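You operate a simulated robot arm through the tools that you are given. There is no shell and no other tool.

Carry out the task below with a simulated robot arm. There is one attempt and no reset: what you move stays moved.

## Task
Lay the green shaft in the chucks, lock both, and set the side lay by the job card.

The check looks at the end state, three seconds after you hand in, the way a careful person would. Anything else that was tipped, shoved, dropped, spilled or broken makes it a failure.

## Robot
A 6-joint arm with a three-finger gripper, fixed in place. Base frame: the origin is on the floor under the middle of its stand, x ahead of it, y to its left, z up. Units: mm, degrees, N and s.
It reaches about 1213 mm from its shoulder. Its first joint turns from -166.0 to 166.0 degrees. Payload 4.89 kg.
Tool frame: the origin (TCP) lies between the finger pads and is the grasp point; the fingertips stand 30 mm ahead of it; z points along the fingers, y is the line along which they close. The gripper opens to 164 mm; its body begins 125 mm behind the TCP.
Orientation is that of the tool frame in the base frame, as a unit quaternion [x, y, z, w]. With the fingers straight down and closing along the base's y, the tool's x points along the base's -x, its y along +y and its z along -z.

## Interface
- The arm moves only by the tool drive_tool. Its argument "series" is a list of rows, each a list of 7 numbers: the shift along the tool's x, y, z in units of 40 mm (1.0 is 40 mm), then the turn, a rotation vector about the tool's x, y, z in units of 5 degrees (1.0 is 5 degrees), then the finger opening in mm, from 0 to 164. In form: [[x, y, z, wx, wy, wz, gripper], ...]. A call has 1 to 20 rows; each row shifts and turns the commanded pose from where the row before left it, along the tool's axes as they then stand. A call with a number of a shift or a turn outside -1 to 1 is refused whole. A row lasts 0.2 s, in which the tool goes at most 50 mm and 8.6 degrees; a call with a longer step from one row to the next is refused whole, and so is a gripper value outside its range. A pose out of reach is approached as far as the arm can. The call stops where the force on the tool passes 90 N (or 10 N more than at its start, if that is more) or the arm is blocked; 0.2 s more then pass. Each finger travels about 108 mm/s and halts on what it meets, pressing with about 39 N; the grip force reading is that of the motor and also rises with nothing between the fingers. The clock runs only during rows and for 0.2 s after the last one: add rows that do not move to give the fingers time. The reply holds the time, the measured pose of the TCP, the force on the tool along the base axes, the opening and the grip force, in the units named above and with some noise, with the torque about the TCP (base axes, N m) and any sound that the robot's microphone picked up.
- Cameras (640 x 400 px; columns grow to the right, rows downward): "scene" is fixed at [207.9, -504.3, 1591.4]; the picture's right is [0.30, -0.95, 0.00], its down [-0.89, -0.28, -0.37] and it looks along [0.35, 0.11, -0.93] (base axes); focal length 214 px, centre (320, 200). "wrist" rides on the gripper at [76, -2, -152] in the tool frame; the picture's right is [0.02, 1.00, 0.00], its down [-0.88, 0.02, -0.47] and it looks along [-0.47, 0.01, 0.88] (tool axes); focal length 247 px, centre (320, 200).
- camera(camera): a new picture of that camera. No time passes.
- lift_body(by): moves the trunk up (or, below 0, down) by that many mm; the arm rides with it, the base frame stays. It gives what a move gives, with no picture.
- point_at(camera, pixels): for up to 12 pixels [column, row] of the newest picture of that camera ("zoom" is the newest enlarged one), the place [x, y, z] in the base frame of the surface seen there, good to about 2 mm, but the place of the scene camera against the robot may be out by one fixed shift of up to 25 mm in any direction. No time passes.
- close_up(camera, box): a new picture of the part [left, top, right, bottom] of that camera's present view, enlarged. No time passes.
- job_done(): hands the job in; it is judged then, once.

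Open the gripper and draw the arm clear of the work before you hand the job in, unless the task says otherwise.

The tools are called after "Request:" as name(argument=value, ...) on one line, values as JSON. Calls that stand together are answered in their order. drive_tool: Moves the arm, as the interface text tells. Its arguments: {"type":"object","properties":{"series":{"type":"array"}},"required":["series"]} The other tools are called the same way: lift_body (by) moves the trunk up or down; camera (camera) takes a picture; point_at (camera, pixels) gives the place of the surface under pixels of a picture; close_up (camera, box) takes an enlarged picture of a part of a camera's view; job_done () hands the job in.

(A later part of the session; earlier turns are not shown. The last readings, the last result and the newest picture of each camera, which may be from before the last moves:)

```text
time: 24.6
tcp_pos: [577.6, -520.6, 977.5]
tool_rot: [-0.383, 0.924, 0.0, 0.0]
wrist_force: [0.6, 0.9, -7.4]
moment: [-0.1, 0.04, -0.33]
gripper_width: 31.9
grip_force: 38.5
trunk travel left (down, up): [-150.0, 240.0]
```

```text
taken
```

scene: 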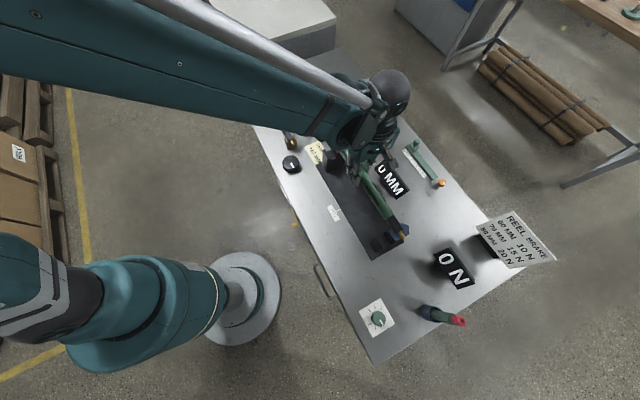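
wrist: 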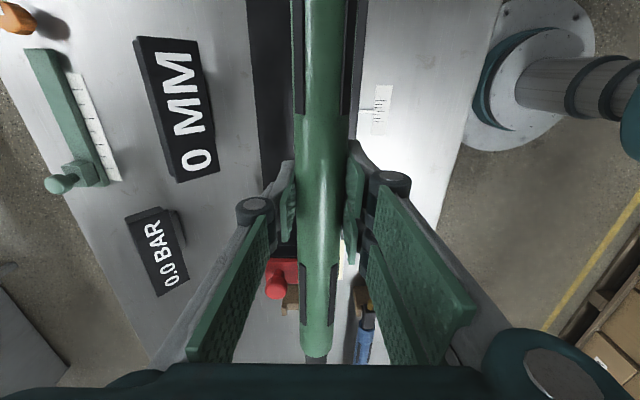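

The TCP is ~22 mm short in u and ~5 mm off in v. I'll correct and lower to z≈920, then check alignment at both ends.

Request:
drive_tool(series=[[0.3, 0.07, 0, 0, 0, 0, 10], [0.25, 0.07, 0, 0, 0, 0, 10], [0, 0, 0.4, 0, 0, 0, 10], [0, 0, 0.5, 0, 0, 0, 10], [0, 0, 0.5, 0, 0, 0, 10], [0, 0, 0, 0, 0, 0, 10], [0, 0, 0, 0, 0, 0, 10]])

Request:
camera(camera="wrist")

Request:
close_up(camera="scene", box=[320, 120, 440, 260])

Request:
close_up(camera="scene", box=[370, 205, 430, 260])

Request:
close_up(camera="wrist", box=[260, 260, 380, 370])

```text
time: 26.2
tcp_pos: [560.2, -528.7, 922.9]
tool_rot: [-0.383, 0.924, 0.0, 0.0]
wrist_force: [1.4, -0.7, -7.6]
moment: [0.01, 0.02, -0.32]
gripper_width: 31.9
grip_force: 39.2
trunk travel left (down, up): [-150.0, 240.0]
```

```text
taken
```

wrist: 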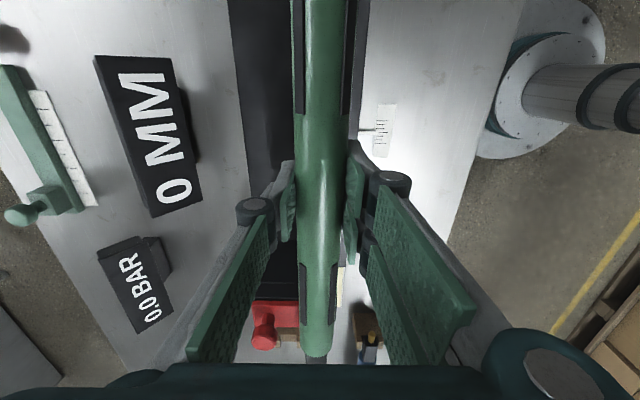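

```text
2.86 times, centred on (380, 190) of scene
```

zoom: 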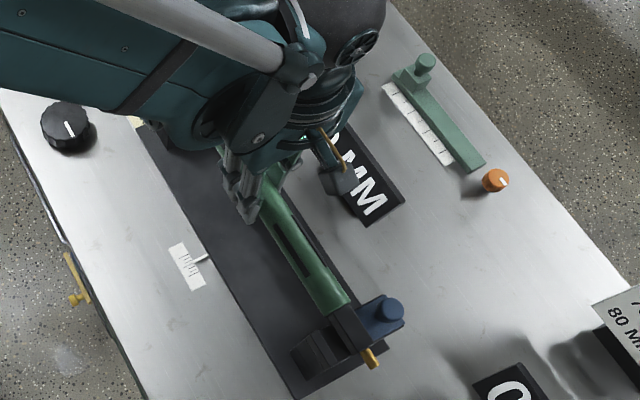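

```text
7.27 times, centred on (400, 232) of scene
```

zoom: 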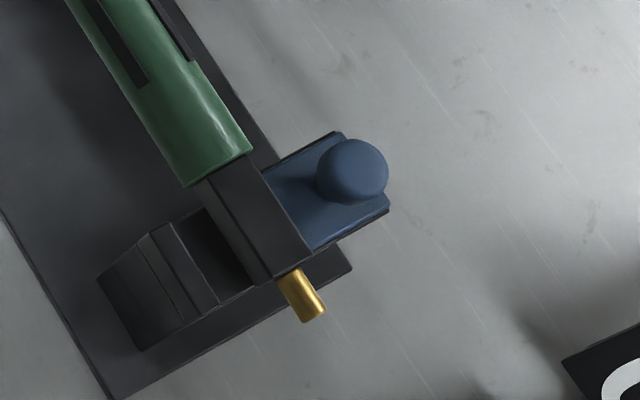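

```text
3.64 times, centred on (320, 315) of wrist
```

zoom: 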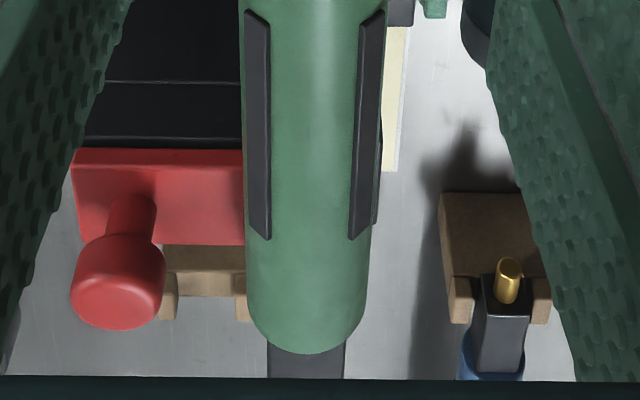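

Blue end looks near its slot in the scene zoom. I'll measure the green end and blue chuck faces in this same scene picture (relative offsets are free of the fixed shift).

Request:
close_up(camera="scene", box=[370, 205, 430, 260])

Request:
point_at(camera="zoom", pixels=[[210, 130], [222, 155], [226, 164], [236, 175], [250, 200], [265, 230], [285, 262], [272, 185], [290, 215], [300, 175], [335, 137], [170, 227]])

Request:
point_at(camera="zoom", pixels=[[166, 228], [180, 240], [190, 260], [205, 290], [200, 215], [212, 225], [225, 250], [185, 222], [150, 236], [140, 260], [210, 300], [385, 205]])

```text
7.27 times, centred on (400, 232) of scene
```

zoom: 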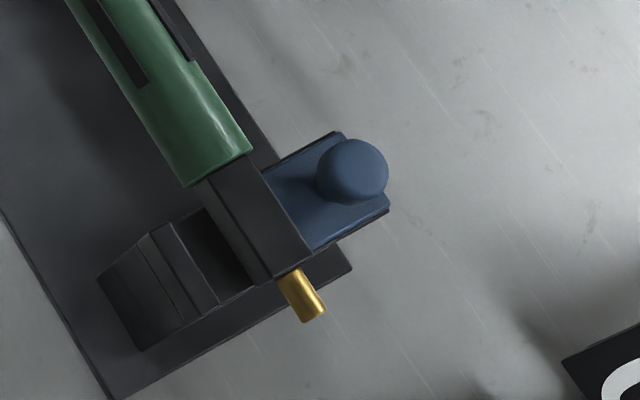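

```text
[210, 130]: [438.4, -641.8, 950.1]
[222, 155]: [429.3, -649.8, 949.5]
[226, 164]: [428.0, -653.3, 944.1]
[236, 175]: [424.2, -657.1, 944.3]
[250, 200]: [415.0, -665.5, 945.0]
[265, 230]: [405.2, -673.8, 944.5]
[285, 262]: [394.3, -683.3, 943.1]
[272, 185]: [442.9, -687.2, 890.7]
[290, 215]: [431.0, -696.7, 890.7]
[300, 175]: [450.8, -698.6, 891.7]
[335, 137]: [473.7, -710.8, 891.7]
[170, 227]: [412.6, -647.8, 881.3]
```

```text
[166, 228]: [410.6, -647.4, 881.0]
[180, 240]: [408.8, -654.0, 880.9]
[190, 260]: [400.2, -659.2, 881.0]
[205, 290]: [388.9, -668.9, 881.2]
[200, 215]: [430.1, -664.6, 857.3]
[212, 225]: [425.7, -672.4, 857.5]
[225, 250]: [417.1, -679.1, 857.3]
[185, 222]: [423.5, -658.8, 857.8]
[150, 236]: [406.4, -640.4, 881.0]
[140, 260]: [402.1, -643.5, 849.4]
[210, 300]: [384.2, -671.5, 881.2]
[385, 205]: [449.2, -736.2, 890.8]
```

Relative offsets in the scene: green end is ~7 mm inside the blue chuck's inner face (aim ~3), and journal centre is ~1–1.5 mm toward +v of the slot centre. I'll shift 4 mm in -u and 1 mm in -v, then lower to just above the walls.

Request:
drive_tool(series=[[0.1, -0.03, 0, 0, 0, 0, 10], [0, 0, 0.3, 0, 0, 0, 10], [0, 0, 0.3, 0, 0, 0, 10], [0, 0, 0.3, 0, 0, 0, 10], [0, 0, 0, 0, 0, 0, 10], [0, 0, 0, 0, 0, 0, 10]])

Request:
close_up(camera="scene", box=[370, 205, 430, 260])

Request:
point_at(camera="zoom", pixels=[[210, 160], [220, 180], [230, 195], [240, 215], [255, 240], [262, 215], [235, 220], [178, 238], [172, 228], [268, 190], [280, 210], [205, 215]])

Request:
camera(camera="wrist")

Request:
close_up(camera="wrist", box=[260, 260, 380, 370])

```text
time: 27.6
tcp_pos: [555.6, -533.4, 885.1]
tool_rot: [-0.383, 0.924, 0.0, 0.001]
wrist_force: [0.3, -0.3, -7.4]
moment: [0.05, 0.01, -0.01]
gripper_width: 31.9
grip_force: 39.2
trunk travel left (down, up): [-150.0, 240.0]
```

```text
7.27 times, centred on (400, 232) of scene
```

zoom: 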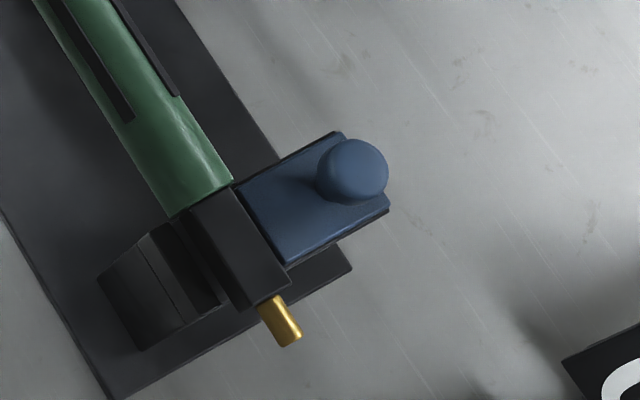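

```text
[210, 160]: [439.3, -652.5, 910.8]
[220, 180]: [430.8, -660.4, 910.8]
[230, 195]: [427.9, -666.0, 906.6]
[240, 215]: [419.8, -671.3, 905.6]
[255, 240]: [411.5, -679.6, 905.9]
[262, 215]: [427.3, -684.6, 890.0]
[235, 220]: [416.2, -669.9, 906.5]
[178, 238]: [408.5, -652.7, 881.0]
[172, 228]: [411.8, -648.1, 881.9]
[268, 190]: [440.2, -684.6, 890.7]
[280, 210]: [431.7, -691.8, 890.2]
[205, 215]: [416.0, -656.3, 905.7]
```

```text
taken
```

wrist: 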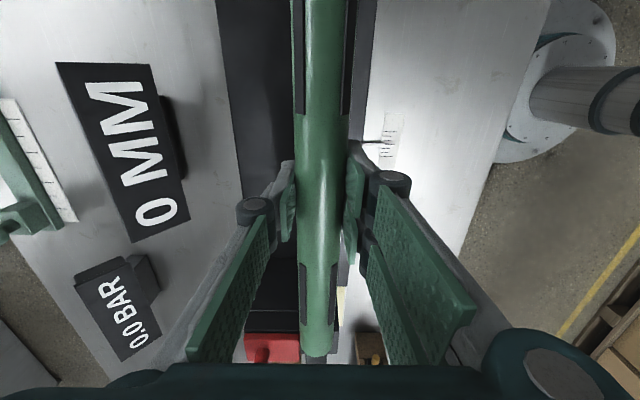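

```text
3.64 times, centred on (320, 315) of wrist
```

zoom: 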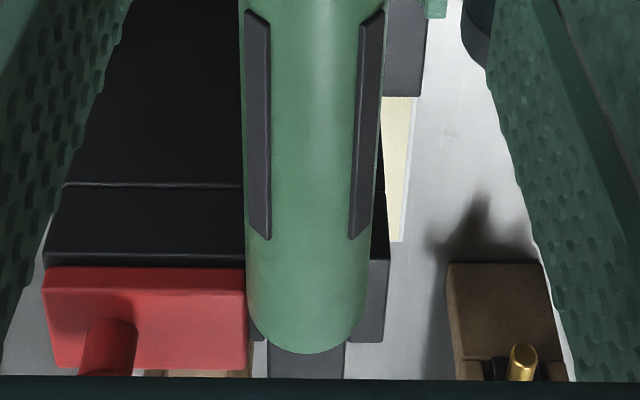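

At the red end the journal and slot centres agree to <1 mm in v; in u the shaft is about 2.7 mm too far toward blue (TCP u≈15.7 vs 18.4). I'll correct +2.7 mm in u and re-read before lowering.

Request:
drive_tool(series=[[-0.065, -0.018, 0, 0, 0, 0, 10], [0, 0, 0, 0, 0, 0, 10], [0, 0, 0, 0, 0, 0, 10], [0, 0, 0, 0, 0, 0, 10]])

Request:
close_up(camera="scene", box=[370, 205, 430, 260])

Request:
point_at(camera="zoom", pixels=[[213, 175], [217, 180], [221, 185], [225, 190], [230, 195], [150, 234], [158, 231], [162, 227], [168, 225], [172, 232], [155, 240], [190, 218]])

```text
time: 28.6
tcp_pos: [558.9, -531.8, 884.6]
tool_rot: [-0.383, 0.924, 0.001, 0.0]
wrist_force: [0.2, 0.4, -6.6]
moment: [0.01, 0.0, -0.03]
gripper_width: 32.1
grip_force: 39.1
trunk travel left (down, up): [-150.0, 240.0]
```

```text
7.27 times, centred on (400, 232) of scene
```

zoom: 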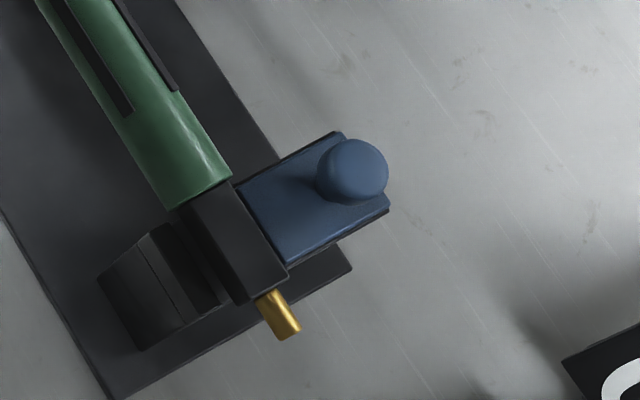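

```text
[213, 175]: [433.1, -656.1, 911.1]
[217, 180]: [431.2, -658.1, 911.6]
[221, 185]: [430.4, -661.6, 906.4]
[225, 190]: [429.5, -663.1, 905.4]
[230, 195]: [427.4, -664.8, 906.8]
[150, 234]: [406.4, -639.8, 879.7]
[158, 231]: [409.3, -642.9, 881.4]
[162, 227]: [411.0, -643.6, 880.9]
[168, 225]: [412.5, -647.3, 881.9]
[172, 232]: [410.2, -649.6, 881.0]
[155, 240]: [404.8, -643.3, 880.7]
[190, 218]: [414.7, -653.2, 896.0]
```

Green end now sits ~2–3 mm inside the blue chuck's face, TCP u≈19, v≈-771. I'll lower slowly into the slots watching the force.

Request:
drive_tool(series=[[0, 0, 0.1, 0, 0, 0, 10], [0, 0, 0.1, 0, 0, 0, 10], [0, 0, 0.1, 0, 0, 0, 10], [0, 0, 0, 0, 0, 0, 10]])

Request:
close_up(camera="scene", box=[370, 205, 430, 260])

Request:
close_up(camera="wrist", box=[260, 260, 380, 370])

```text
time: 29.6
tcp_pos: [559.9, -532.9, 873.9]
tool_rot: [-0.383, 0.924, 0.0, 0.0]
wrist_force: [-0.8, 0.3, -6.8]
moment: [-0.03, 0.01, 0.0]
gripper_width: 31.9
grip_force: 39.3
trunk travel left (down, up): [-150.0, 240.0]
```

```text
7.27 times, centred on (400, 232) of scene
```

zoom: 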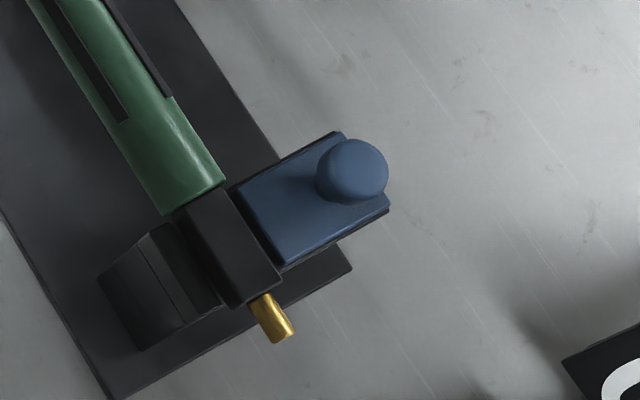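

```text
3.64 times, centred on (320, 315) of wrist
```

zoom: 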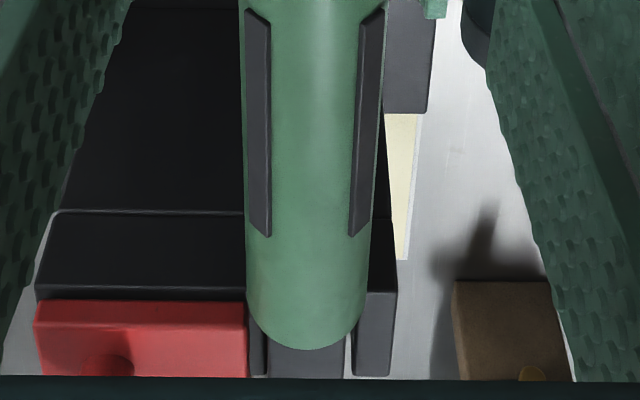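

Both journals sit between their slot walls with no contact force. I'll continue lowering until they rest on the slot floors (expected TCP z≈856).

Request:
drive_tool(series=[[0, 0.01, 0.1, 0, 0, 0, 10], [0, 0, 0.1, 0, 0, 0, 10], [0, 0, 0.1, 0, 0, 0, 10], [0, 0, 0, 0, 0, 0, 10]])

Request:
close_up(camera="scene", box=[370, 205, 430, 260])

Request:
close_up(camera="wrist", box=[260, 260, 380, 370])

```text
time: 30.6
tcp_pos: [557.4, -531.1, 862.0]
tool_rot: [-0.383, 0.924, 0.001, 0.0]
wrist_force: [0.1, 0.2, -7.1]
moment: [-0.04, -0.02, 0.02]
gripper_width: 32.0
grip_force: 39.3
trunk travel left (down, up): [-150.0, 240.0]
```

```text
7.27 times, centred on (400, 232) of scene
```

zoom: 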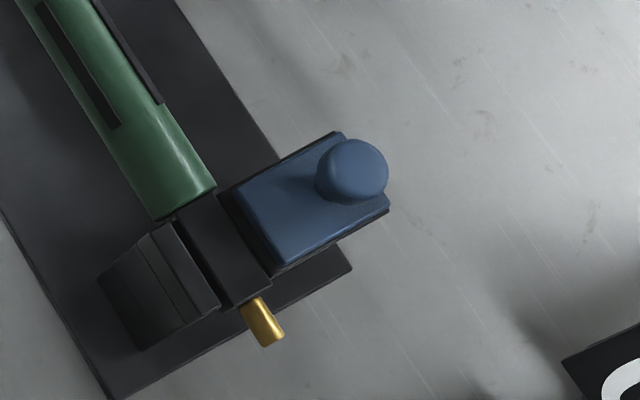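

```text
3.64 times, centred on (320, 315) of wrist
```

zoom: 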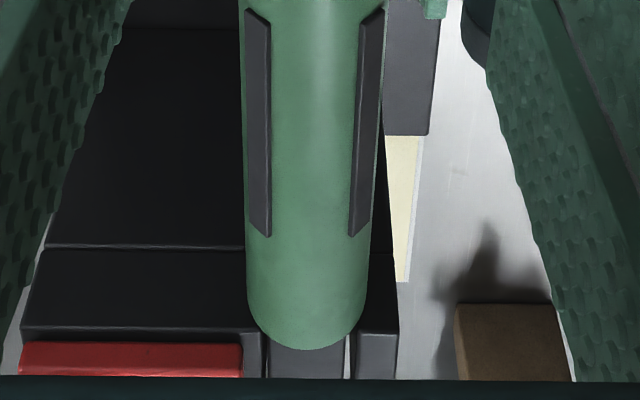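

Still free (force −7 N = shaft weight). I'll lower in small steps until the weight reading unloads.

Request:
drive_tool(series=[[0, 0, 0.05, 0, 0, 0, 10], [0, 0, 0.05, 0, 0, 0, 10], [0, 0, 0, 0, 0, 0, 10]])

```text
time: 31.4
tcp_pos: [557.9, -530.9, 858.7]
tool_rot: [-0.382, 0.924, 0.0, 0.0]
wrist_force: [6.9, -2.0, 17.1]
moment: [0.09, 0.16, -0.65]
gripper_width: 32.1
grip_force: 38.9
trunk travel left (down, up): [-150.0, 240.0]
```

Contact: the force changed from −7 to +17 N at z≈858.7. I'll check both ends to see whether the journals are on the slot floors.

Request:
close_up(camera="scene", box=[370, 205, 430, 260])

Request:
point_at(camera="zoom", pixels=[[195, 175], [200, 185], [208, 205], [220, 230], [235, 260], [245, 275], [195, 215], [232, 215], [240, 225], [222, 280], [215, 262], [165, 230]])

Request:
close_up(camera="wrist", box=[260, 260, 380, 370])

Request:
point_at(camera="zoom", pixels=[[305, 360], [305, 370], [280, 365], [335, 365], [375, 350], [252, 350], [305, 330], [305, 300], [150, 360], [375, 370], [350, 372], [305, 250]])

```text
7.27 times, centred on (400, 232) of scene
```

zoom: 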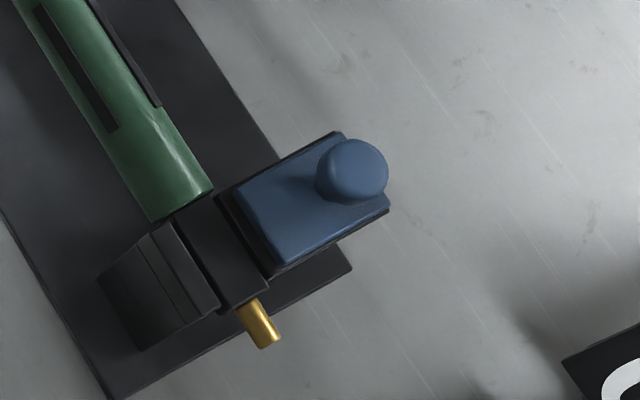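

```text
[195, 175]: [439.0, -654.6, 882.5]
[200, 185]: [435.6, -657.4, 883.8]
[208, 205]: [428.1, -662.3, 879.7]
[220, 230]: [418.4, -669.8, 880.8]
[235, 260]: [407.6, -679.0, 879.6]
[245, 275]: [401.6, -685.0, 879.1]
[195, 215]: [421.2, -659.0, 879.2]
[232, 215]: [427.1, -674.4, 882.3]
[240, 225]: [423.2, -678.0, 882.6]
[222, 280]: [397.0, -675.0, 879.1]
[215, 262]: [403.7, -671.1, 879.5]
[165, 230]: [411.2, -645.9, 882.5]
```

```text
3.64 times, centred on (320, 315) of wrist
```

zoom: 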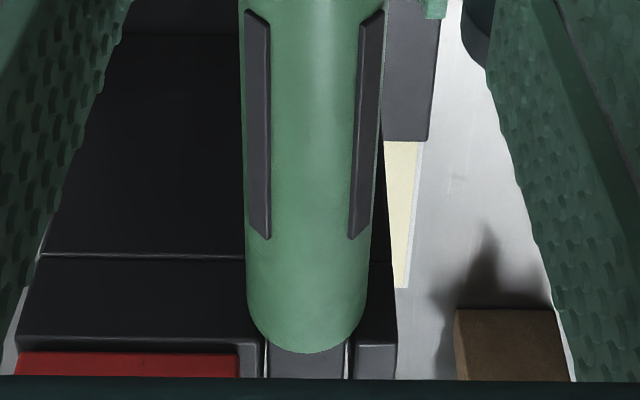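

```text
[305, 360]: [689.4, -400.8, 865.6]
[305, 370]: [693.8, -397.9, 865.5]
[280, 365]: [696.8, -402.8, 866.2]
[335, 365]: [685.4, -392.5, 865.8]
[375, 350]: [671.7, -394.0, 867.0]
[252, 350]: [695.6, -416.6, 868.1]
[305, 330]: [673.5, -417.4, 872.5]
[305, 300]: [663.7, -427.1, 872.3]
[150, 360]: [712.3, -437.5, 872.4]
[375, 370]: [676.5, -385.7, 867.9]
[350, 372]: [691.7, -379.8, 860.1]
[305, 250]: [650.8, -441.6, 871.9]
```

Journal tops are ~2 mm below the wall tops at both ends (red: 865.7 vs 867.9; blue the same relative), so the shaft is seated on both floors. I'll ease the press slightly and open the fingers gently.

Request:
drive_tool(series=[[0, 0, -0.03, 0, 0, 0, 10], [0, 0, 0, 0, 0, 0, 28], [0, 0, 0, 0, 0, 0, 34], [0, 0, 0, 0, 0, 0, 40], [0, 0, 0, 0, 0, 0, 50], [0, 0, 0, 0, 0, 0, 64], [0, 0, 0, 0, 0, 0, 76], [0, 0, 0, 0, 0, 0, 76]])

Request:
camera(camera="wrist")

Request:
close_up(camera="scene", box=[370, 205, 430, 260])

```text
time: 33.2
tcp_pos: [556.8, -531.8, 859.7]
tool_rot: [-0.382, 0.924, 0.0, 0.001]
wrist_force: [0.2, 0.1, 0.8]
moment: [-0.03, -0.02, 0.01]
gripper_width: 75.7
grip_force: 0.0
trunk travel left (down, up): [-150.0, 240.0]
```

```text
taken
```

wrist: 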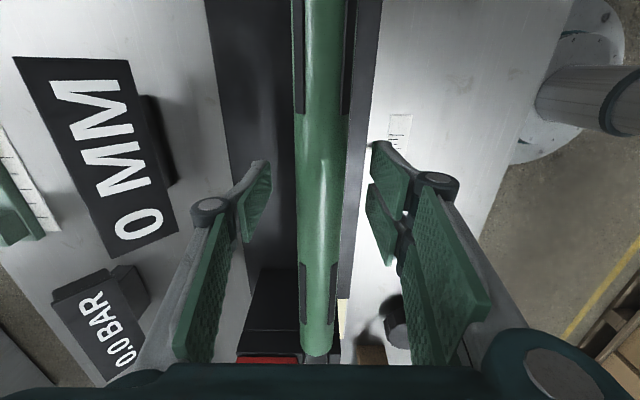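

```text
7.27 times, centred on (400, 232) of scene
```

zoom: 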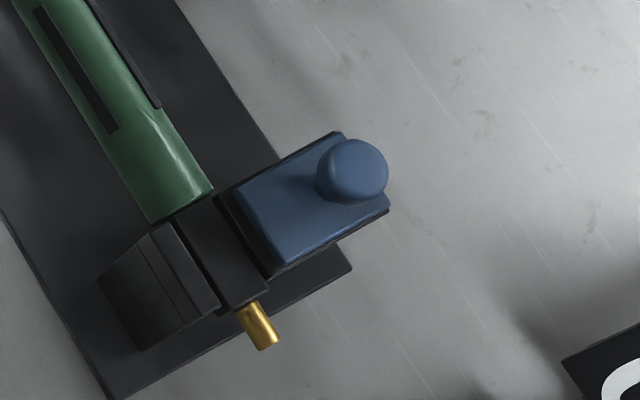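

The shaft rests in both chucks. I'll rise straight up and move over to above the red knob (u≈215, v≈-827).

Request:
drive_tool(series=[[0, 0, -0.4, 0, 0, 0, 76], [0, 0, -0.8, 0, 0, 0, 76], [0, 0, -0.8, 0, 0, 0, 76], [0, 0, -0.8, 0, 0, 0, 76], [-0.8, -0.28, 0, 0, 0, 0, 76], [-0.985, -0.28, 0, 0, 0, 0, 76], [-0.985, -0.28, 0, 0, 0, 0, 76], [-0.985, -0.28, 0, 0, 0, 0, 76], [-0.985, -0.28, 0, 0, 0, 0, 76], [0, 0, 0, 0, 0, 0, 76], [0, 0, 0, 0, 0, 0, 76]])

Request:
camera(camera="wrist")

Request:
camera(camera="scene")

```text
time: 35.6
tcp_pos: [731.1, -437.2, 969.9]
tool_rot: [-0.383, 0.924, 0.0, 0.001]
wrist_force: [-0.1, 0.7, 0.8]
moment: [0.01, 0.06, -0.01]
gripper_width: 75.9
grip_force: 0.1
trunk travel left (down, up): [-150.0, 240.0]
```

```text
taken
```

wrist: 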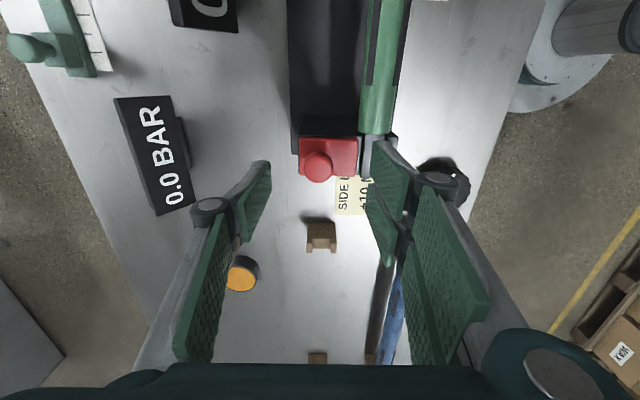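

```text
taken
```

scene: 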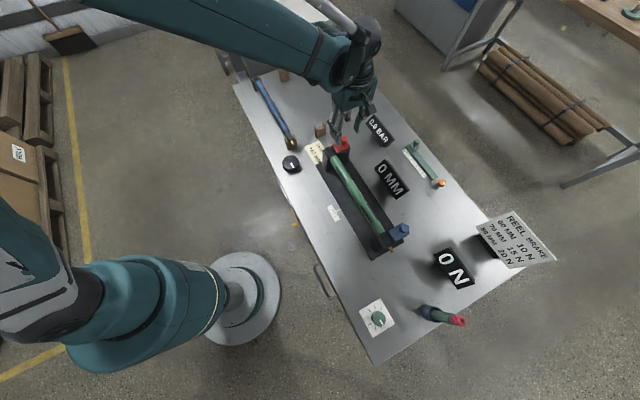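

The shaft is in the chucks. I'll zoom in on the red knob and measure its centre precisely.

Request:
close_up(camera="wrist", box=[285, 120, 405, 200])

Request:
point_at(camera="zoom", pixels=[[140, 220], [180, 220], [222, 220], [180, 190], [180, 250], [250, 220], [290, 220], [315, 220], [335, 220], [350, 220], [380, 220], [100, 160]])

```text
5.00 times, centred on (345, 160) of wrist
```

zoom: 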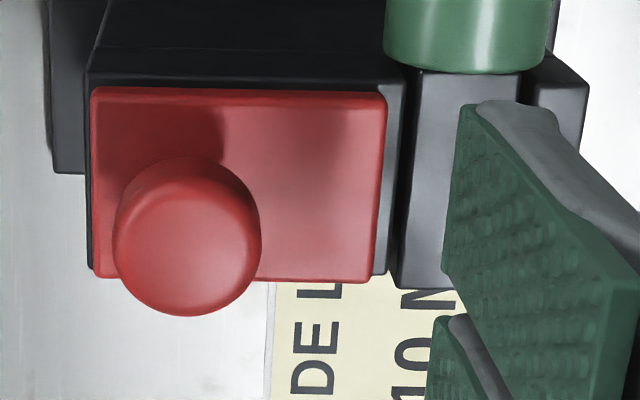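

```text
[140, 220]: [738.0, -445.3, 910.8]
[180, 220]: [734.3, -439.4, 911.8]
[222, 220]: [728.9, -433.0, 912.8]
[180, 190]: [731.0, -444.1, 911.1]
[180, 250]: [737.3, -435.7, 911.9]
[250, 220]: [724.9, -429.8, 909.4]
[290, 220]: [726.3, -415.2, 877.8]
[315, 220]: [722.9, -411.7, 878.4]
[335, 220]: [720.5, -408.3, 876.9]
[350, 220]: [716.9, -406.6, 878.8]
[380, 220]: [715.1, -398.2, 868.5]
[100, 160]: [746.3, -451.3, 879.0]
```

Knob centre is about u=211.7, v=-828, diameter ≈27 mm, top z=912. I'll line up over it and lower so the pads straddle it with tips ~6 mm above the slab.

Request:
drive_tool(series=[[-0.1, -0.05, 0.4, 0, 0, 0, 76], [0, 0, 0.5, 0, 0, 0, 76], [0, 0, 0.4, 0, 0, 0, 76], [0, 0, 0.1, 0, 0, 0, 76], [0, 0, 0, 0, 0, 0, 76]])

Request:
camera(camera="wrist")

```text
time: 36.8
tcp_pos: [736.8, -438.0, 916.2]
tool_rot: [-0.382, 0.924, 0.0, 0.0]
wrist_force: [0.7, -0.1, -0.6]
moment: [-0.03, 0.05, 0.01]
gripper_width: 76.1
grip_force: 0.1
trunk travel left (down, up): [-150.0, 240.0]
```

```text
taken
```

wrist: 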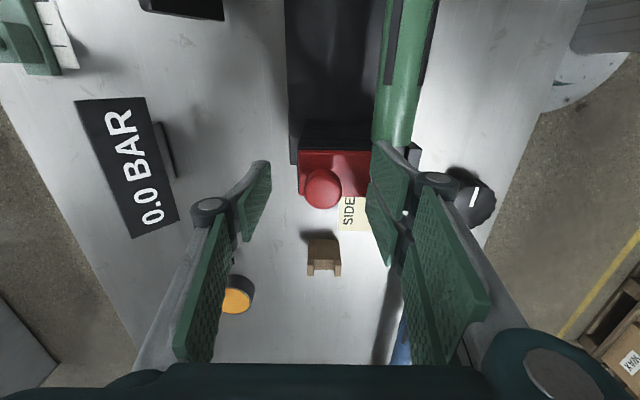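

The knob at (322,190) is centred between the pads. I'll close on it.

Request:
drive_tool(series=[[0, 0, 0, 0, 0, 0, 50], [0, 0, 0, 0, 0, 0, 36], [0, 0, 0, 0, 0, 0, 26], [0, 0, 0, 0, 0, 0, 18], [0, 0, 0, 0, 0, 0, 18]])

Request:
camera(camera="wrist")

```text
time: 38.0
tcp_pos: [735.1, -436.3, 915.4]
tool_rot: [-0.383, 0.924, 0.001, -0.001]
wrist_force: [-29.4, 25.9, -19.4]
moment: [0.37, 0.57, 0.1]
gripper_width: 26.5
grip_force: 44.9
trunk travel left (down, up): [-150.0, 240.0]
```

```text
taken
```

wrist: 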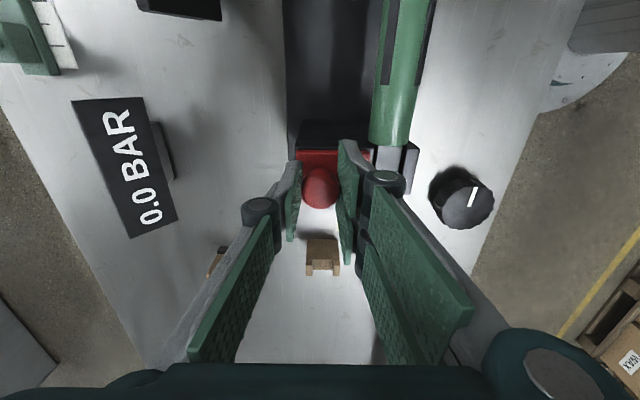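

Gripped at 26.5 mm; the sideways force just shows the knob sits ~2 mm toward +v from the tool. I'll now slide it toward +v (over the slot) step by step.

Request:
drive_tool(series=[[0, 0.1, 0, 0, 0, 0, 18], [0, 0.15, 0, 0, 0, 0, 18], [0, 0.15, 0, 0, 0, 0, 18], [0, 0.15, 0, 0, 0, 0, 18], [0, 0, 0, 0, 0, 0, 18]])

Request:
camera(camera="wrist")

```text
time: 39.2
tcp_pos: [719.8, -422.0, 915.8]
tool_rot: [-0.384, 0.924, 0.0, 0.0]
wrist_force: [-11.4, -14.7, 15.4]
moment: [-0.45, 0.42, -0.05]
gripper_width: 26.1
grip_force: 45.2
trunk travel left (down, up): [-150.0, 240.0]
```

```text
taken
```

wrist: 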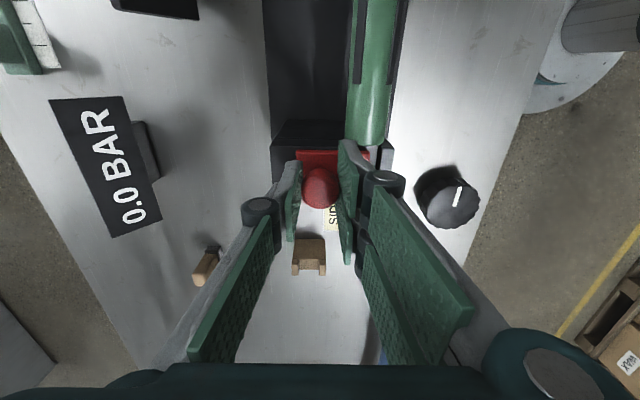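

The slab moved with the knob by ~21 mm. I'll continue sliding.

Request:
drive_tool(series=[[0, 0.12, 0, 0, 0, 0, 18], [0, 0.12, 0, 0, 0, 0, 18], [0, 0.12, 0, 0, 0, 0, 18], [0, 0, 0, 0, 0, 0, 18]])

Request:
camera(camera="wrist")

Request:
close_up(camera="scene", box=[300, 120, 380, 190])

```text
time: 40.2
tcp_pos: [710.8, -410.2, 916.4]
tool_rot: [-0.383, 0.924, 0.001, 0.0]
wrist_force: [-16.8, -16.6, 21.2]
moment: [-0.3, 0.27, -0.07]
gripper_width: 26.6
grip_force: 44.5
trunk travel left (down, up): [-150.0, 240.0]
```

```text
taken
```

wrist: 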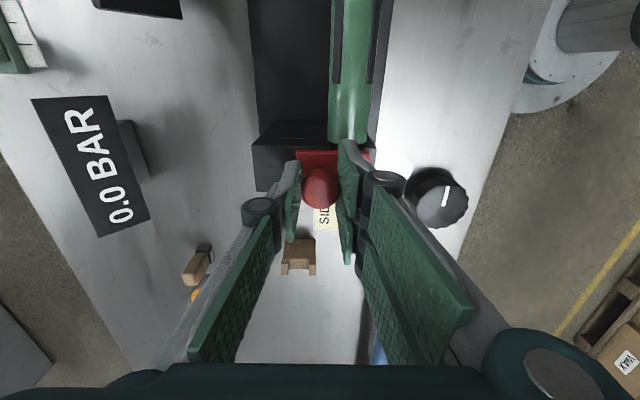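

```text
5.71 times, centred on (340, 155) of scene
```

zoom: 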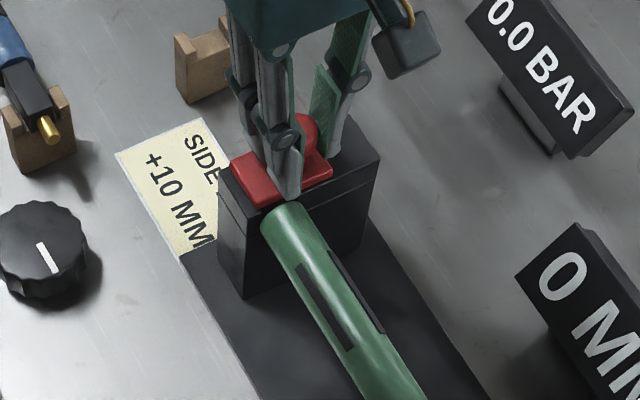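

The slab now covers most of the slot (moved ~36 mm). I'll continue in small steps until it meets its stop.

Request:
drive_tool(series=[[0, 0.08, 0, 0, 0, 0, 18], [0, 0.08, 0, 0, 0, 0, 18], [0, 0, 0, 0, 0, 0, 18]])

Request:
close_up(camera="scene", box=[300, 120, 380, 190])

```text
time: 41.0
tcp_pos: [705.3, -405.2, 914.3]
tool_rot: [-0.382, 0.924, 0.0, 0.001]
wrist_force: [-11.8, -12.9, 23.4]
moment: [-0.12, 0.1, -0.03]
gripper_width: 26.4
grip_force: 44.7
trunk travel left (down, up): [-150.0, 240.0]
```

```text
5.71 times, centred on (340, 155) of scene
```

zoom: 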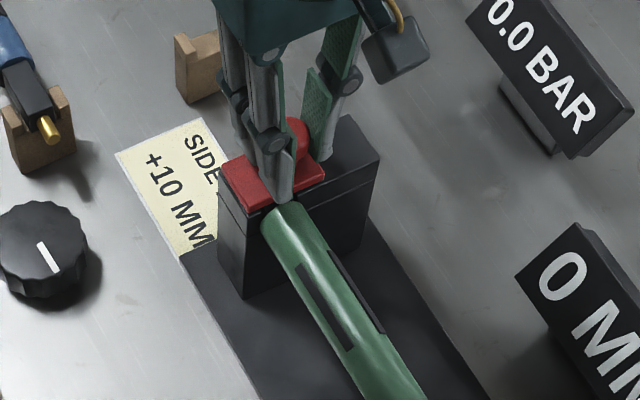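

Still no resistance along v after ~43 mm; the slab edge is about flush with the near wall. I'll nudge a little more and watch for a stop or click.

Request:
drive_tool(series=[[0, 0.08, 0, 0, 0, 0, 18], [0, 0, 0, 0, 0, 0, 18]])

Request:
close_up(camera="scene", box=[300, 120, 380, 190])

```text
time: 41.6
tcp_pos: [704.8, -404.7, 915.2]
tool_rot: [-0.383, 0.924, -0.001, 0.0]
wrist_force: [6.1, -27.2, 37.1]
moment: [-0.46, -0.33, -0.17]
gripper_width: 26.4
grip_force: 44.6
trunk travel left (down, up): [-150.0, 240.0]
```

```text
5.71 times, centred on (340, 155) of scene
```

zoom: 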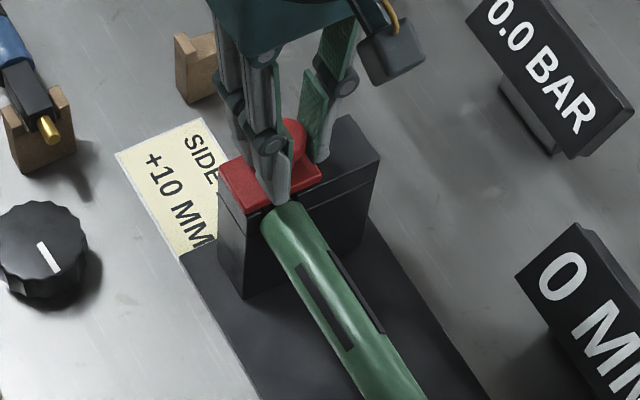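

Resistance is rising (≈24 N in -v with little motion): likely the end stop. I'll press a bit more to confirm it's fully home.

Request:
drive_tool(series=[[0, 0.08, 0, 0, 0, 0, 18], [0, 0, 0, 0, 0, 0, 18]])

```text
time: 42.4
tcp_pos: [704.4, -404.8, 914.9]
tool_rot: [-0.382, 0.924, -0.003, 0.002]
wrist_force: [8.8, -13.3, 2.4]
moment: [-0.34, -0.04, 0.16]
gripper_width: 26.3
grip_force: 44.5
trunk travel left (down, up): [-150.0, 240.0]
stopped in row 2: the force on the tool passed its limit at 91 N (the readings are from after the stop); the commanded pose is now the measured one
```

It hit a hard stop (force limit), so the red slab is home. I'll open the fingers and rise, then look at it.

Request:
drive_tool(series=[[0, 0, 0, 0, 0, 0, 30], [0, 0, 0, 0, 0, 0, 45], [0, 0, 0, 0, 0, 0, 60], [0, 0, 0, 0, 0, 0, 70], [0, 0, -0.5, 0, 0, 0, 70], [0, 0, -0.7, 0, 0, 0, 70], [0.8, 0, -0.4, 0, 0, 0, 70], [0.8, 0, 0, 0, 0, 0, 70], [0, 0, 0, 0, 0, 0, 70]])

Request:
camera(camera="wrist")

Request:
close_up(camera="wrist", box=[270, 170, 370, 260])

Request:
close_up(camera="scene", box=[300, 120, 420, 260])

```text
time: 44.4
tcp_pos: [658.9, -447.3, 976.2]
tool_rot: [-0.383, 0.924, -0.002, 0.001]
wrist_force: [0.9, 0.0, 1.0]
moment: [-0.08, 0.01, 0.0]
gripper_width: 70.1
grip_force: 0.2
trunk travel left (down, up): [-150.0, 240.0]
```

```text
taken
```

wrist: 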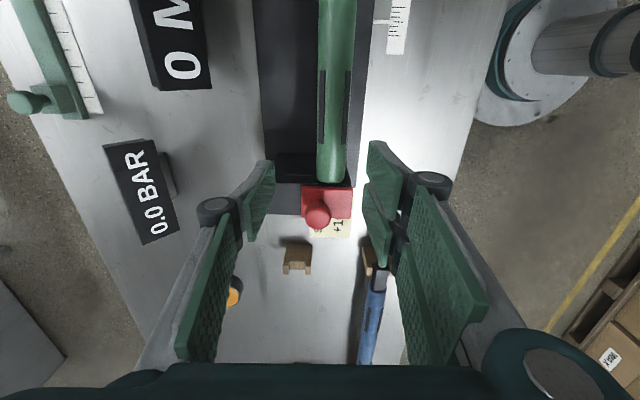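

```text
4.44 times, centred on (320, 215) of wrist
```

zoom: 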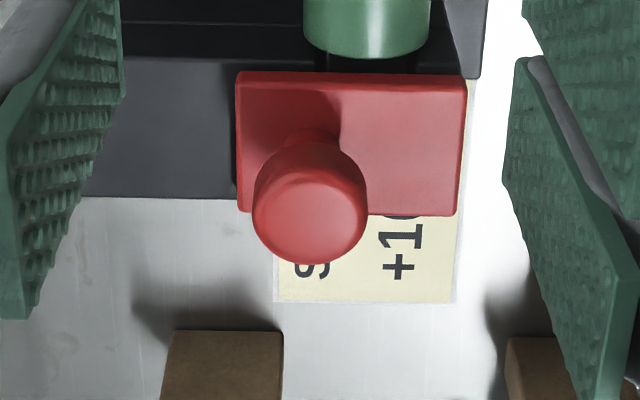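

```text
2.86 times, centred on (360, 190) of scene
```

zoom: 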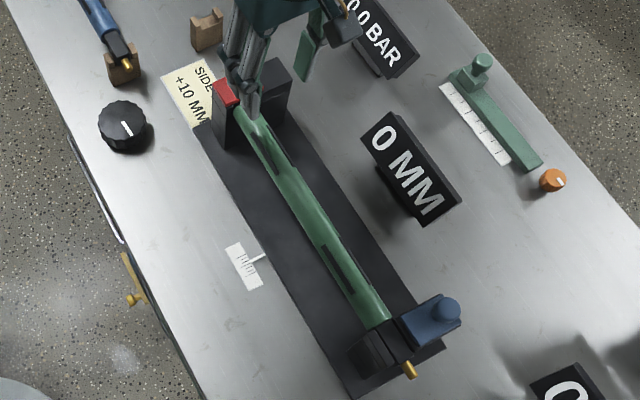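

The red slab fully covers the slot, flush with the near wall. Now I'll travel to above the blue knob.

Request:
drive_tool(series=[[0.985, -0.144, 0, 0, 0, 0, 76], [0.985, -0.144, 0, 0, 0, 0, 76], [0.985, -0.144, 0, 0, 0, 0, 76], [0.985, -0.144, 0, 0, 0, 0, 76], [0.985, -0.144, 0, 0, 0, 0, 76], [0.985, -0.144, 0, 0, 0, 0, 76], [0.985, -0.144, 0, 0, 0, 0, 76], [0.985, -0.144, 0, 0, 0, 0, 76], [0, 0, 0, 0, 0, 0, 76], [0, 0, 0, 0, 0, 0, 76]])

Request:
camera(camera="wrist")

Request:
close_up(camera="wrist", box=[270, 120, 390, 210])

Request:
point_at(camera="zoom", pixels=[[150, 250], [190, 250], [230, 250], [190, 220], [190, 280], [210, 260], [320, 220], [350, 220], [400, 220], [440, 220], [420, 250], [300, 240]])

```text
time: 46.6
tcp_pos: [468.2, -702.6, 975.4]
tool_rot: [-0.383, 0.924, -0.003, 0.001]
wrist_force: [-0.5, -0.8, 0.3]
moment: [0.04, 0.0, 0.02]
gripper_width: 75.9
grip_force: 0.0
trunk travel left (down, up): [-150.0, 240.0]
```

```text
taken
```

wrist: 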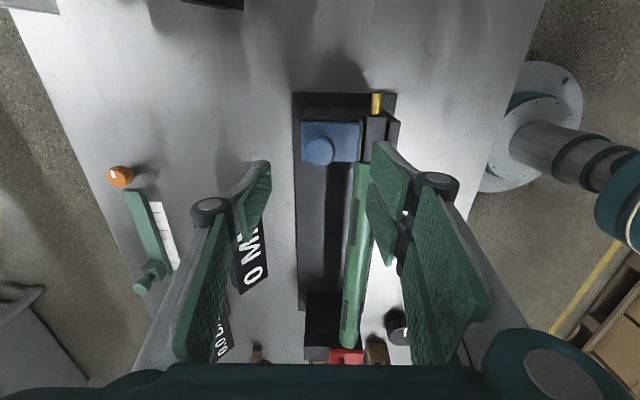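

```text
4.44 times, centred on (330, 165) of wrist
```

zoom: 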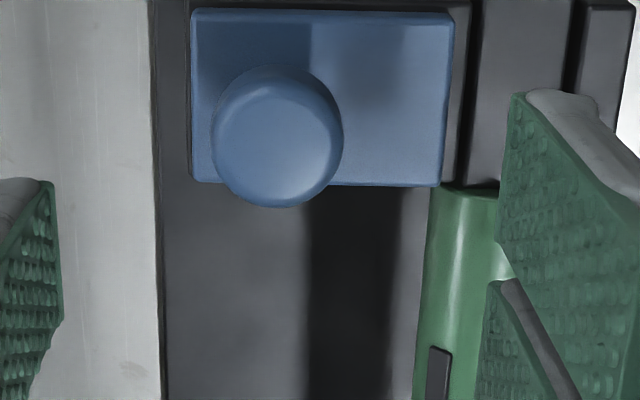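

```text
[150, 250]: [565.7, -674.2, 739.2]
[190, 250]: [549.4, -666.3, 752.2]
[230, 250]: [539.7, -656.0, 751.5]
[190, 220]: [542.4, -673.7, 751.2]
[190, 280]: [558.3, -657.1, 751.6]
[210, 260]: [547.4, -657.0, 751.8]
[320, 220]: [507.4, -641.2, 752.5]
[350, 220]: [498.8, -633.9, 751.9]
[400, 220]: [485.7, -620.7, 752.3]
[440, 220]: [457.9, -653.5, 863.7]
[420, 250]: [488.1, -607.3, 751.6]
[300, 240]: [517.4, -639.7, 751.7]
```

The blue knob is at zoom (278,140); I'll measure its centre.

Request:
point_at(camera="zoom", pixels=[[240, 140], [278, 140], [320, 140], [278, 110], [278, 170], [278, 150], [400, 100], [435, 100], [215, 60], [490, 100], [600, 60], [455, 100]])

```text
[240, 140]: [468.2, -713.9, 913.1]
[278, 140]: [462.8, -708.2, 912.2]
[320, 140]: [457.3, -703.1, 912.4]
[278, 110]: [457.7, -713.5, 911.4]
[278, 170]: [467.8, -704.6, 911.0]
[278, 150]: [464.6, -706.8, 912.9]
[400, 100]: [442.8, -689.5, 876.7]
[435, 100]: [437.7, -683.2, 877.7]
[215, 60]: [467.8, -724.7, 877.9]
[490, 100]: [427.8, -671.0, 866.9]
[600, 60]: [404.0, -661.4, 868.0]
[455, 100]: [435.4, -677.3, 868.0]
```

Blue knob centre: u≈-173.4, v≈-828. I'll shift 7.6 mm and lower onto it, then close.

Request:
drive_tool(series=[[0.19, 0, 0.3, 0, 0, 0, 76], [0, 0, 0.5, 0, 0, 0, 76], [0, 0, 0.5, 0, 0, 0, 76], [0, 0, 0.2, 0, 0, 0, 76], [0, 0, 0, 0, 0, 0, 76], [0, 0, 0, 0, 0, 0, 76]])

Request:
camera(camera="wrist")

```text
time: 48.0
tcp_pos: [464.2, -709.3, 918.4]
tool_rot: [-0.382, 0.924, -0.003, 0.0]
wrist_force: [0.7, -0.3, -0.3]
moment: [0.01, 0.04, -0.01]
gripper_width: 75.9
grip_force: 0.1
trunk travel left (down, up): [-150.0, 240.0]
```

```text
taken
```

wrist: 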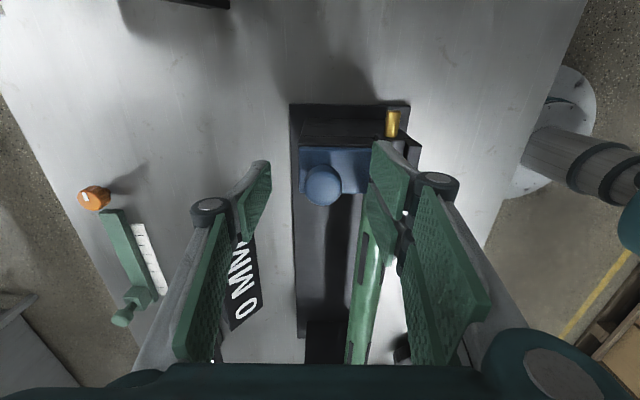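

Knob at (321,187) is centred. I'll lower 3 mm more, shift +1 mm in v, and close on it.

Request:
drive_tool(series=[[0, 0.035, 0.08, 0, 0, 0, 76], [0, 0, 0, 0, 0, 0, 50], [0, 0, 0, 0, 0, 0, 36], [0, 0, 0, 0, 0, 0, 26], [0, 0, 0, 0, 0, 0, 18], [0, 0, 0, 0, 0, 0, 18]])

```text
time: 49.4
tcp_pos: [462.0, -708.3, 915.9]
tool_rot: [-0.384, 0.923, -0.002, 0.0]
wrist_force: [-4.6, 6.3, -4.9]
moment: [0.09, 0.13, 0.05]
gripper_width: 26.4
grip_force: 45.0
trunk travel left (down, up): [-150.0, 240.0]
```

Gripped the blue knob at 26.4 mm with little side load. I'll slide it toward +v in steps.

Request:
drive_tool(series=[[0, 0.1, 0, 0, 0, 0, 18], [0, 0.15, 0, 0, 0, 0, 18], [0, 0.15, 0, 0, 0, 0, 18], [0, 0.15, 0, 0, 0, 0, 18], [0, 0.15, 0, 0, 0, 0, 18], [0, 0.1, 0, 0, 0, 0, 18], [0, 0, 0, 0, 0, 0, 18]])

Request:
close_up(camera="scene", box=[360, 195, 440, 265])

```text
time: 51.0
tcp_pos: [439.1, -685.8, 915.5]
tool_rot: [-0.383, 0.924, -0.002, 0.001]
wrist_force: [0.0, 1.9, -2.5]
moment: [-0.06, -0.01, 0.05]
gripper_width: 26.0
grip_force: 45.4
trunk travel left (down, up): [-150.0, 240.0]
```

```text
5.71 times, centred on (400, 230) of scene
```

zoom: 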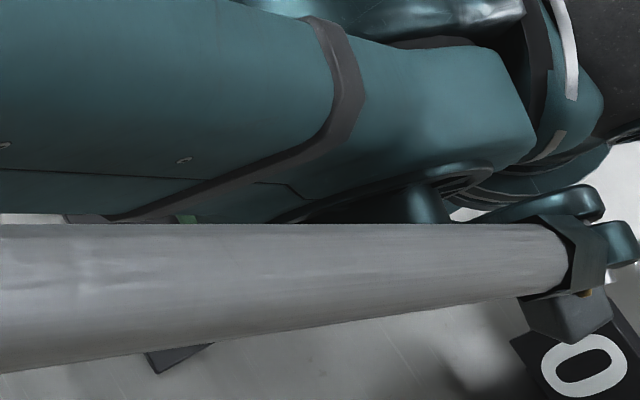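

The slide is at v≈-795 (≈32 mm moved, freely); the arm blocks the scene view. I'll continue until the stop is felt.

Request:
drive_tool(series=[[0, 0.1, 0, 0, 0, 0, 18], [0, 0.1, 0, 0, 0, 0, 18], [0, 0.08, 0, 0, 0, 0, 18], [0, 0, 0, 0, 0, 0, 18]])

Request:
camera(camera="wrist")

```text
time: 52.0
tcp_pos: [431.6, -678.0, 915.5]
tool_rot: [-0.383, 0.924, -0.002, 0.001]
wrist_force: [4.5, 5.5, -33.4]
moment: [0.05, -0.1, 0.09]
gripper_width: 26.1
grip_force: 45.3
trunk travel left (down, up): [-150.0, 240.0]
```

```text
taken
```

wrist: 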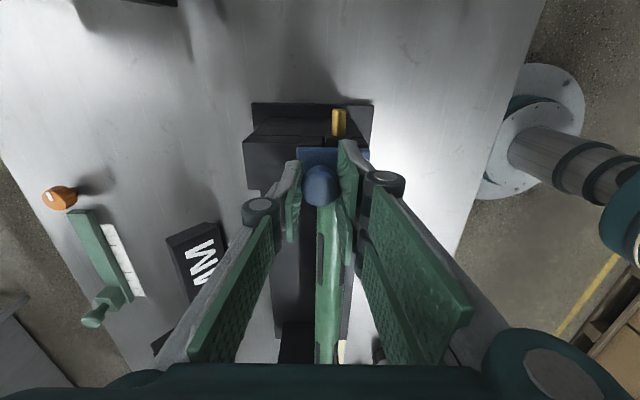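

At v≈-784.6, the same place where red met its stop. I'll press a little more to confirm it is fully home.

Request:
drive_tool(series=[[0, 0.06, 0, 0, 0, 0, 18], [0, 0.04, 0, 0, 0, 0, 18], [0, 0, 0, 0, 0, 0, 18]])

```text
time: 52.8
tcp_pos: [431.8, -676.4, 914.9]
tool_rot: [-0.383, 0.924, -0.004, 0.001]
wrist_force: [35.8, -35.0, -2.3]
moment: [-0.69, -0.72, -0.03]
gripper_width: 26.3
grip_force: 45.1
trunk travel left (down, up): [-150.0, 240.0]
```

About 50 N opposing with no motion: the blue slab is at its stop. I'll open, rise and look.

Request:
drive_tool(series=[[0, -0.03, 0, 0, 0, 0, 30], [0, 0, 0, 0, 0, 0, 45], [0, 0, 0, 0, 0, 0, 60], [0, 0, 0, 0, 0, 0, 70], [0, 0, -0.5, 0, 0, 0, 70], [0, 0, -0.7, 0, 0, 0, 70], [0.8, 0, -0.5, 0, 0, 0, 70], [0.8, 0, 0, 0, 0, 0, 70], [0, 0, 0, 0, 0, 0, 70]])

Request:
camera(camera="wrist")

Request:
close_up(camera="wrist", box=[270, 150, 370, 250])

Request:
camera(camera="scene")

```text
time: 54.8
tcp_pos: [385.1, -720.0, 983.4]
tool_rot: [-0.383, 0.924, -0.001, 0.0]
wrist_force: [-0.5, 0.6, -0.6]
moment: [-0.02, 0.02, -0.01]
gripper_width: 69.8
grip_force: 0.1
trunk travel left (down, up): [-150.0, 240.0]
```

```text
taken
```

wrist: 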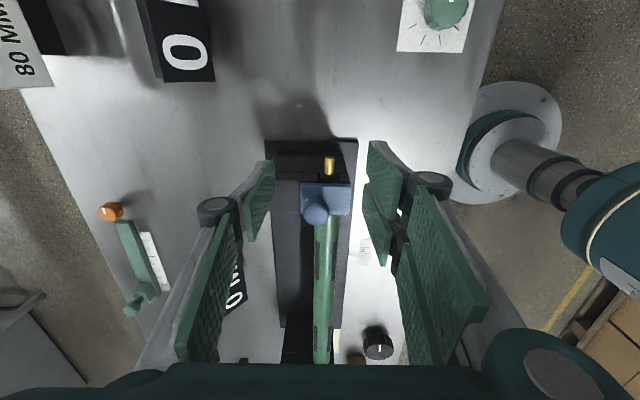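

```text
4.00 times, centred on (320, 200) of wrist
```

zoom: 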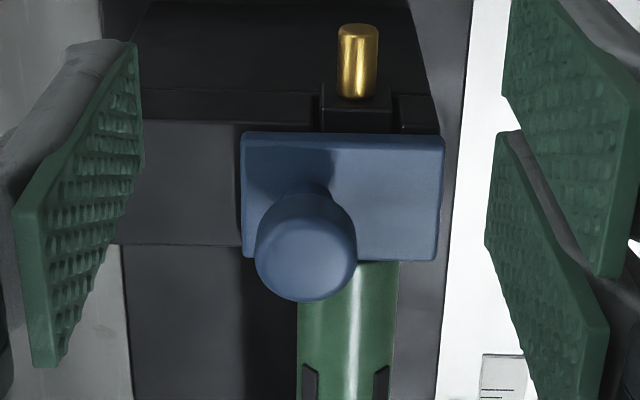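

```text
taken
```

scene: 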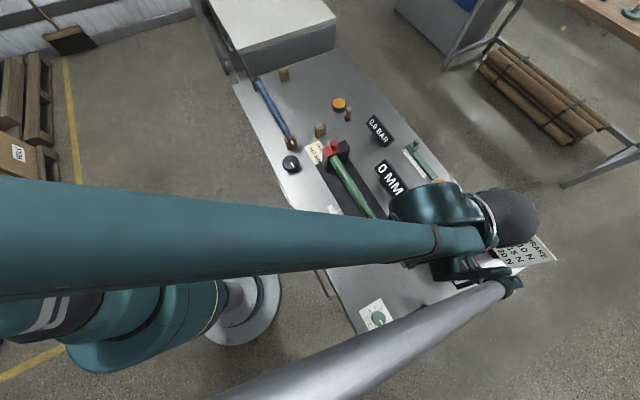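

Both slabs are locked over the journals. Now I'll go to the black side-lay knob (about u=287, v=-622), staying at safe height, to inspect it.

Request:
drive_tool(series=[[-0.936, 0.284, 0, 0, 0, 0, 100], [-0.936, 0.284, 0, 0, 0, 0, 100], [-0.936, 0.284, 0, 0, 0, 0, 100], [-0.936, 0.284, 0, 0, 0, 0, 100], [-0.936, 0.284, 0, 0, 0, 0, 100], [-0.936, 0.284, 0, 0, 0, 0, 100], [-0.936, 0.284, 0, 0, 0, 0, 100], [-0.936, 0.284, 0, 0, 0, 0, 100], [-0.936, 0.284, 0, 0, 0, 0, 100], [-0.936, 0.284, 0, 0, 0, 0, 100], [-0.936, 0.284, 0, 0, 0, 0, 100], [-0.936, 0.284, 0, 0, 0, 0, 100], [-0.936, 0.284, 0, 0, 0, 0, 100], [-0.936, 0.284, 0, 0, 0, 0, 100], [0, 0, 0, 0, 0, 0, 100], [0, 0, 0, 0, 0, 0, 100]])

Request:
camera(camera="wrist")

Request:
camera(camera="scene")

```text
time: 58.2
tcp_pos: [639.3, -234.1, 980.8]
tool_rot: [-0.382, 0.924, -0.002, 0.002]
wrist_force: [-0.2, 0.2, -0.3]
moment: [0.0, 0.01, -0.02]
gripper_width: 100.1
grip_force: 0.0
trunk travel left (down, up): [-150.0, 240.0]
```

```text
taken
```

wrist: 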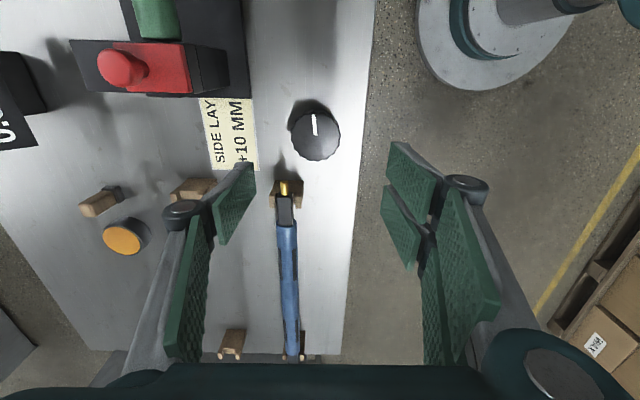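

```text
taken
```

scene: 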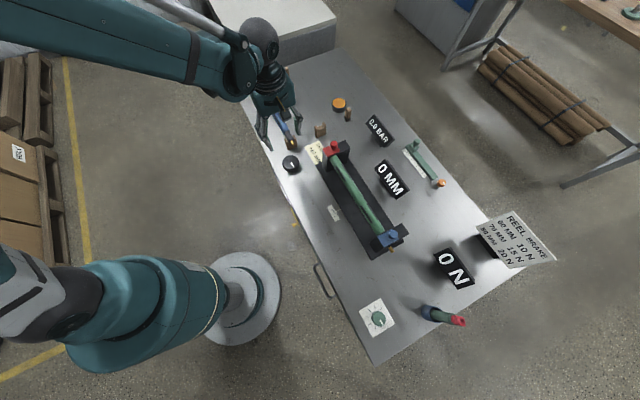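

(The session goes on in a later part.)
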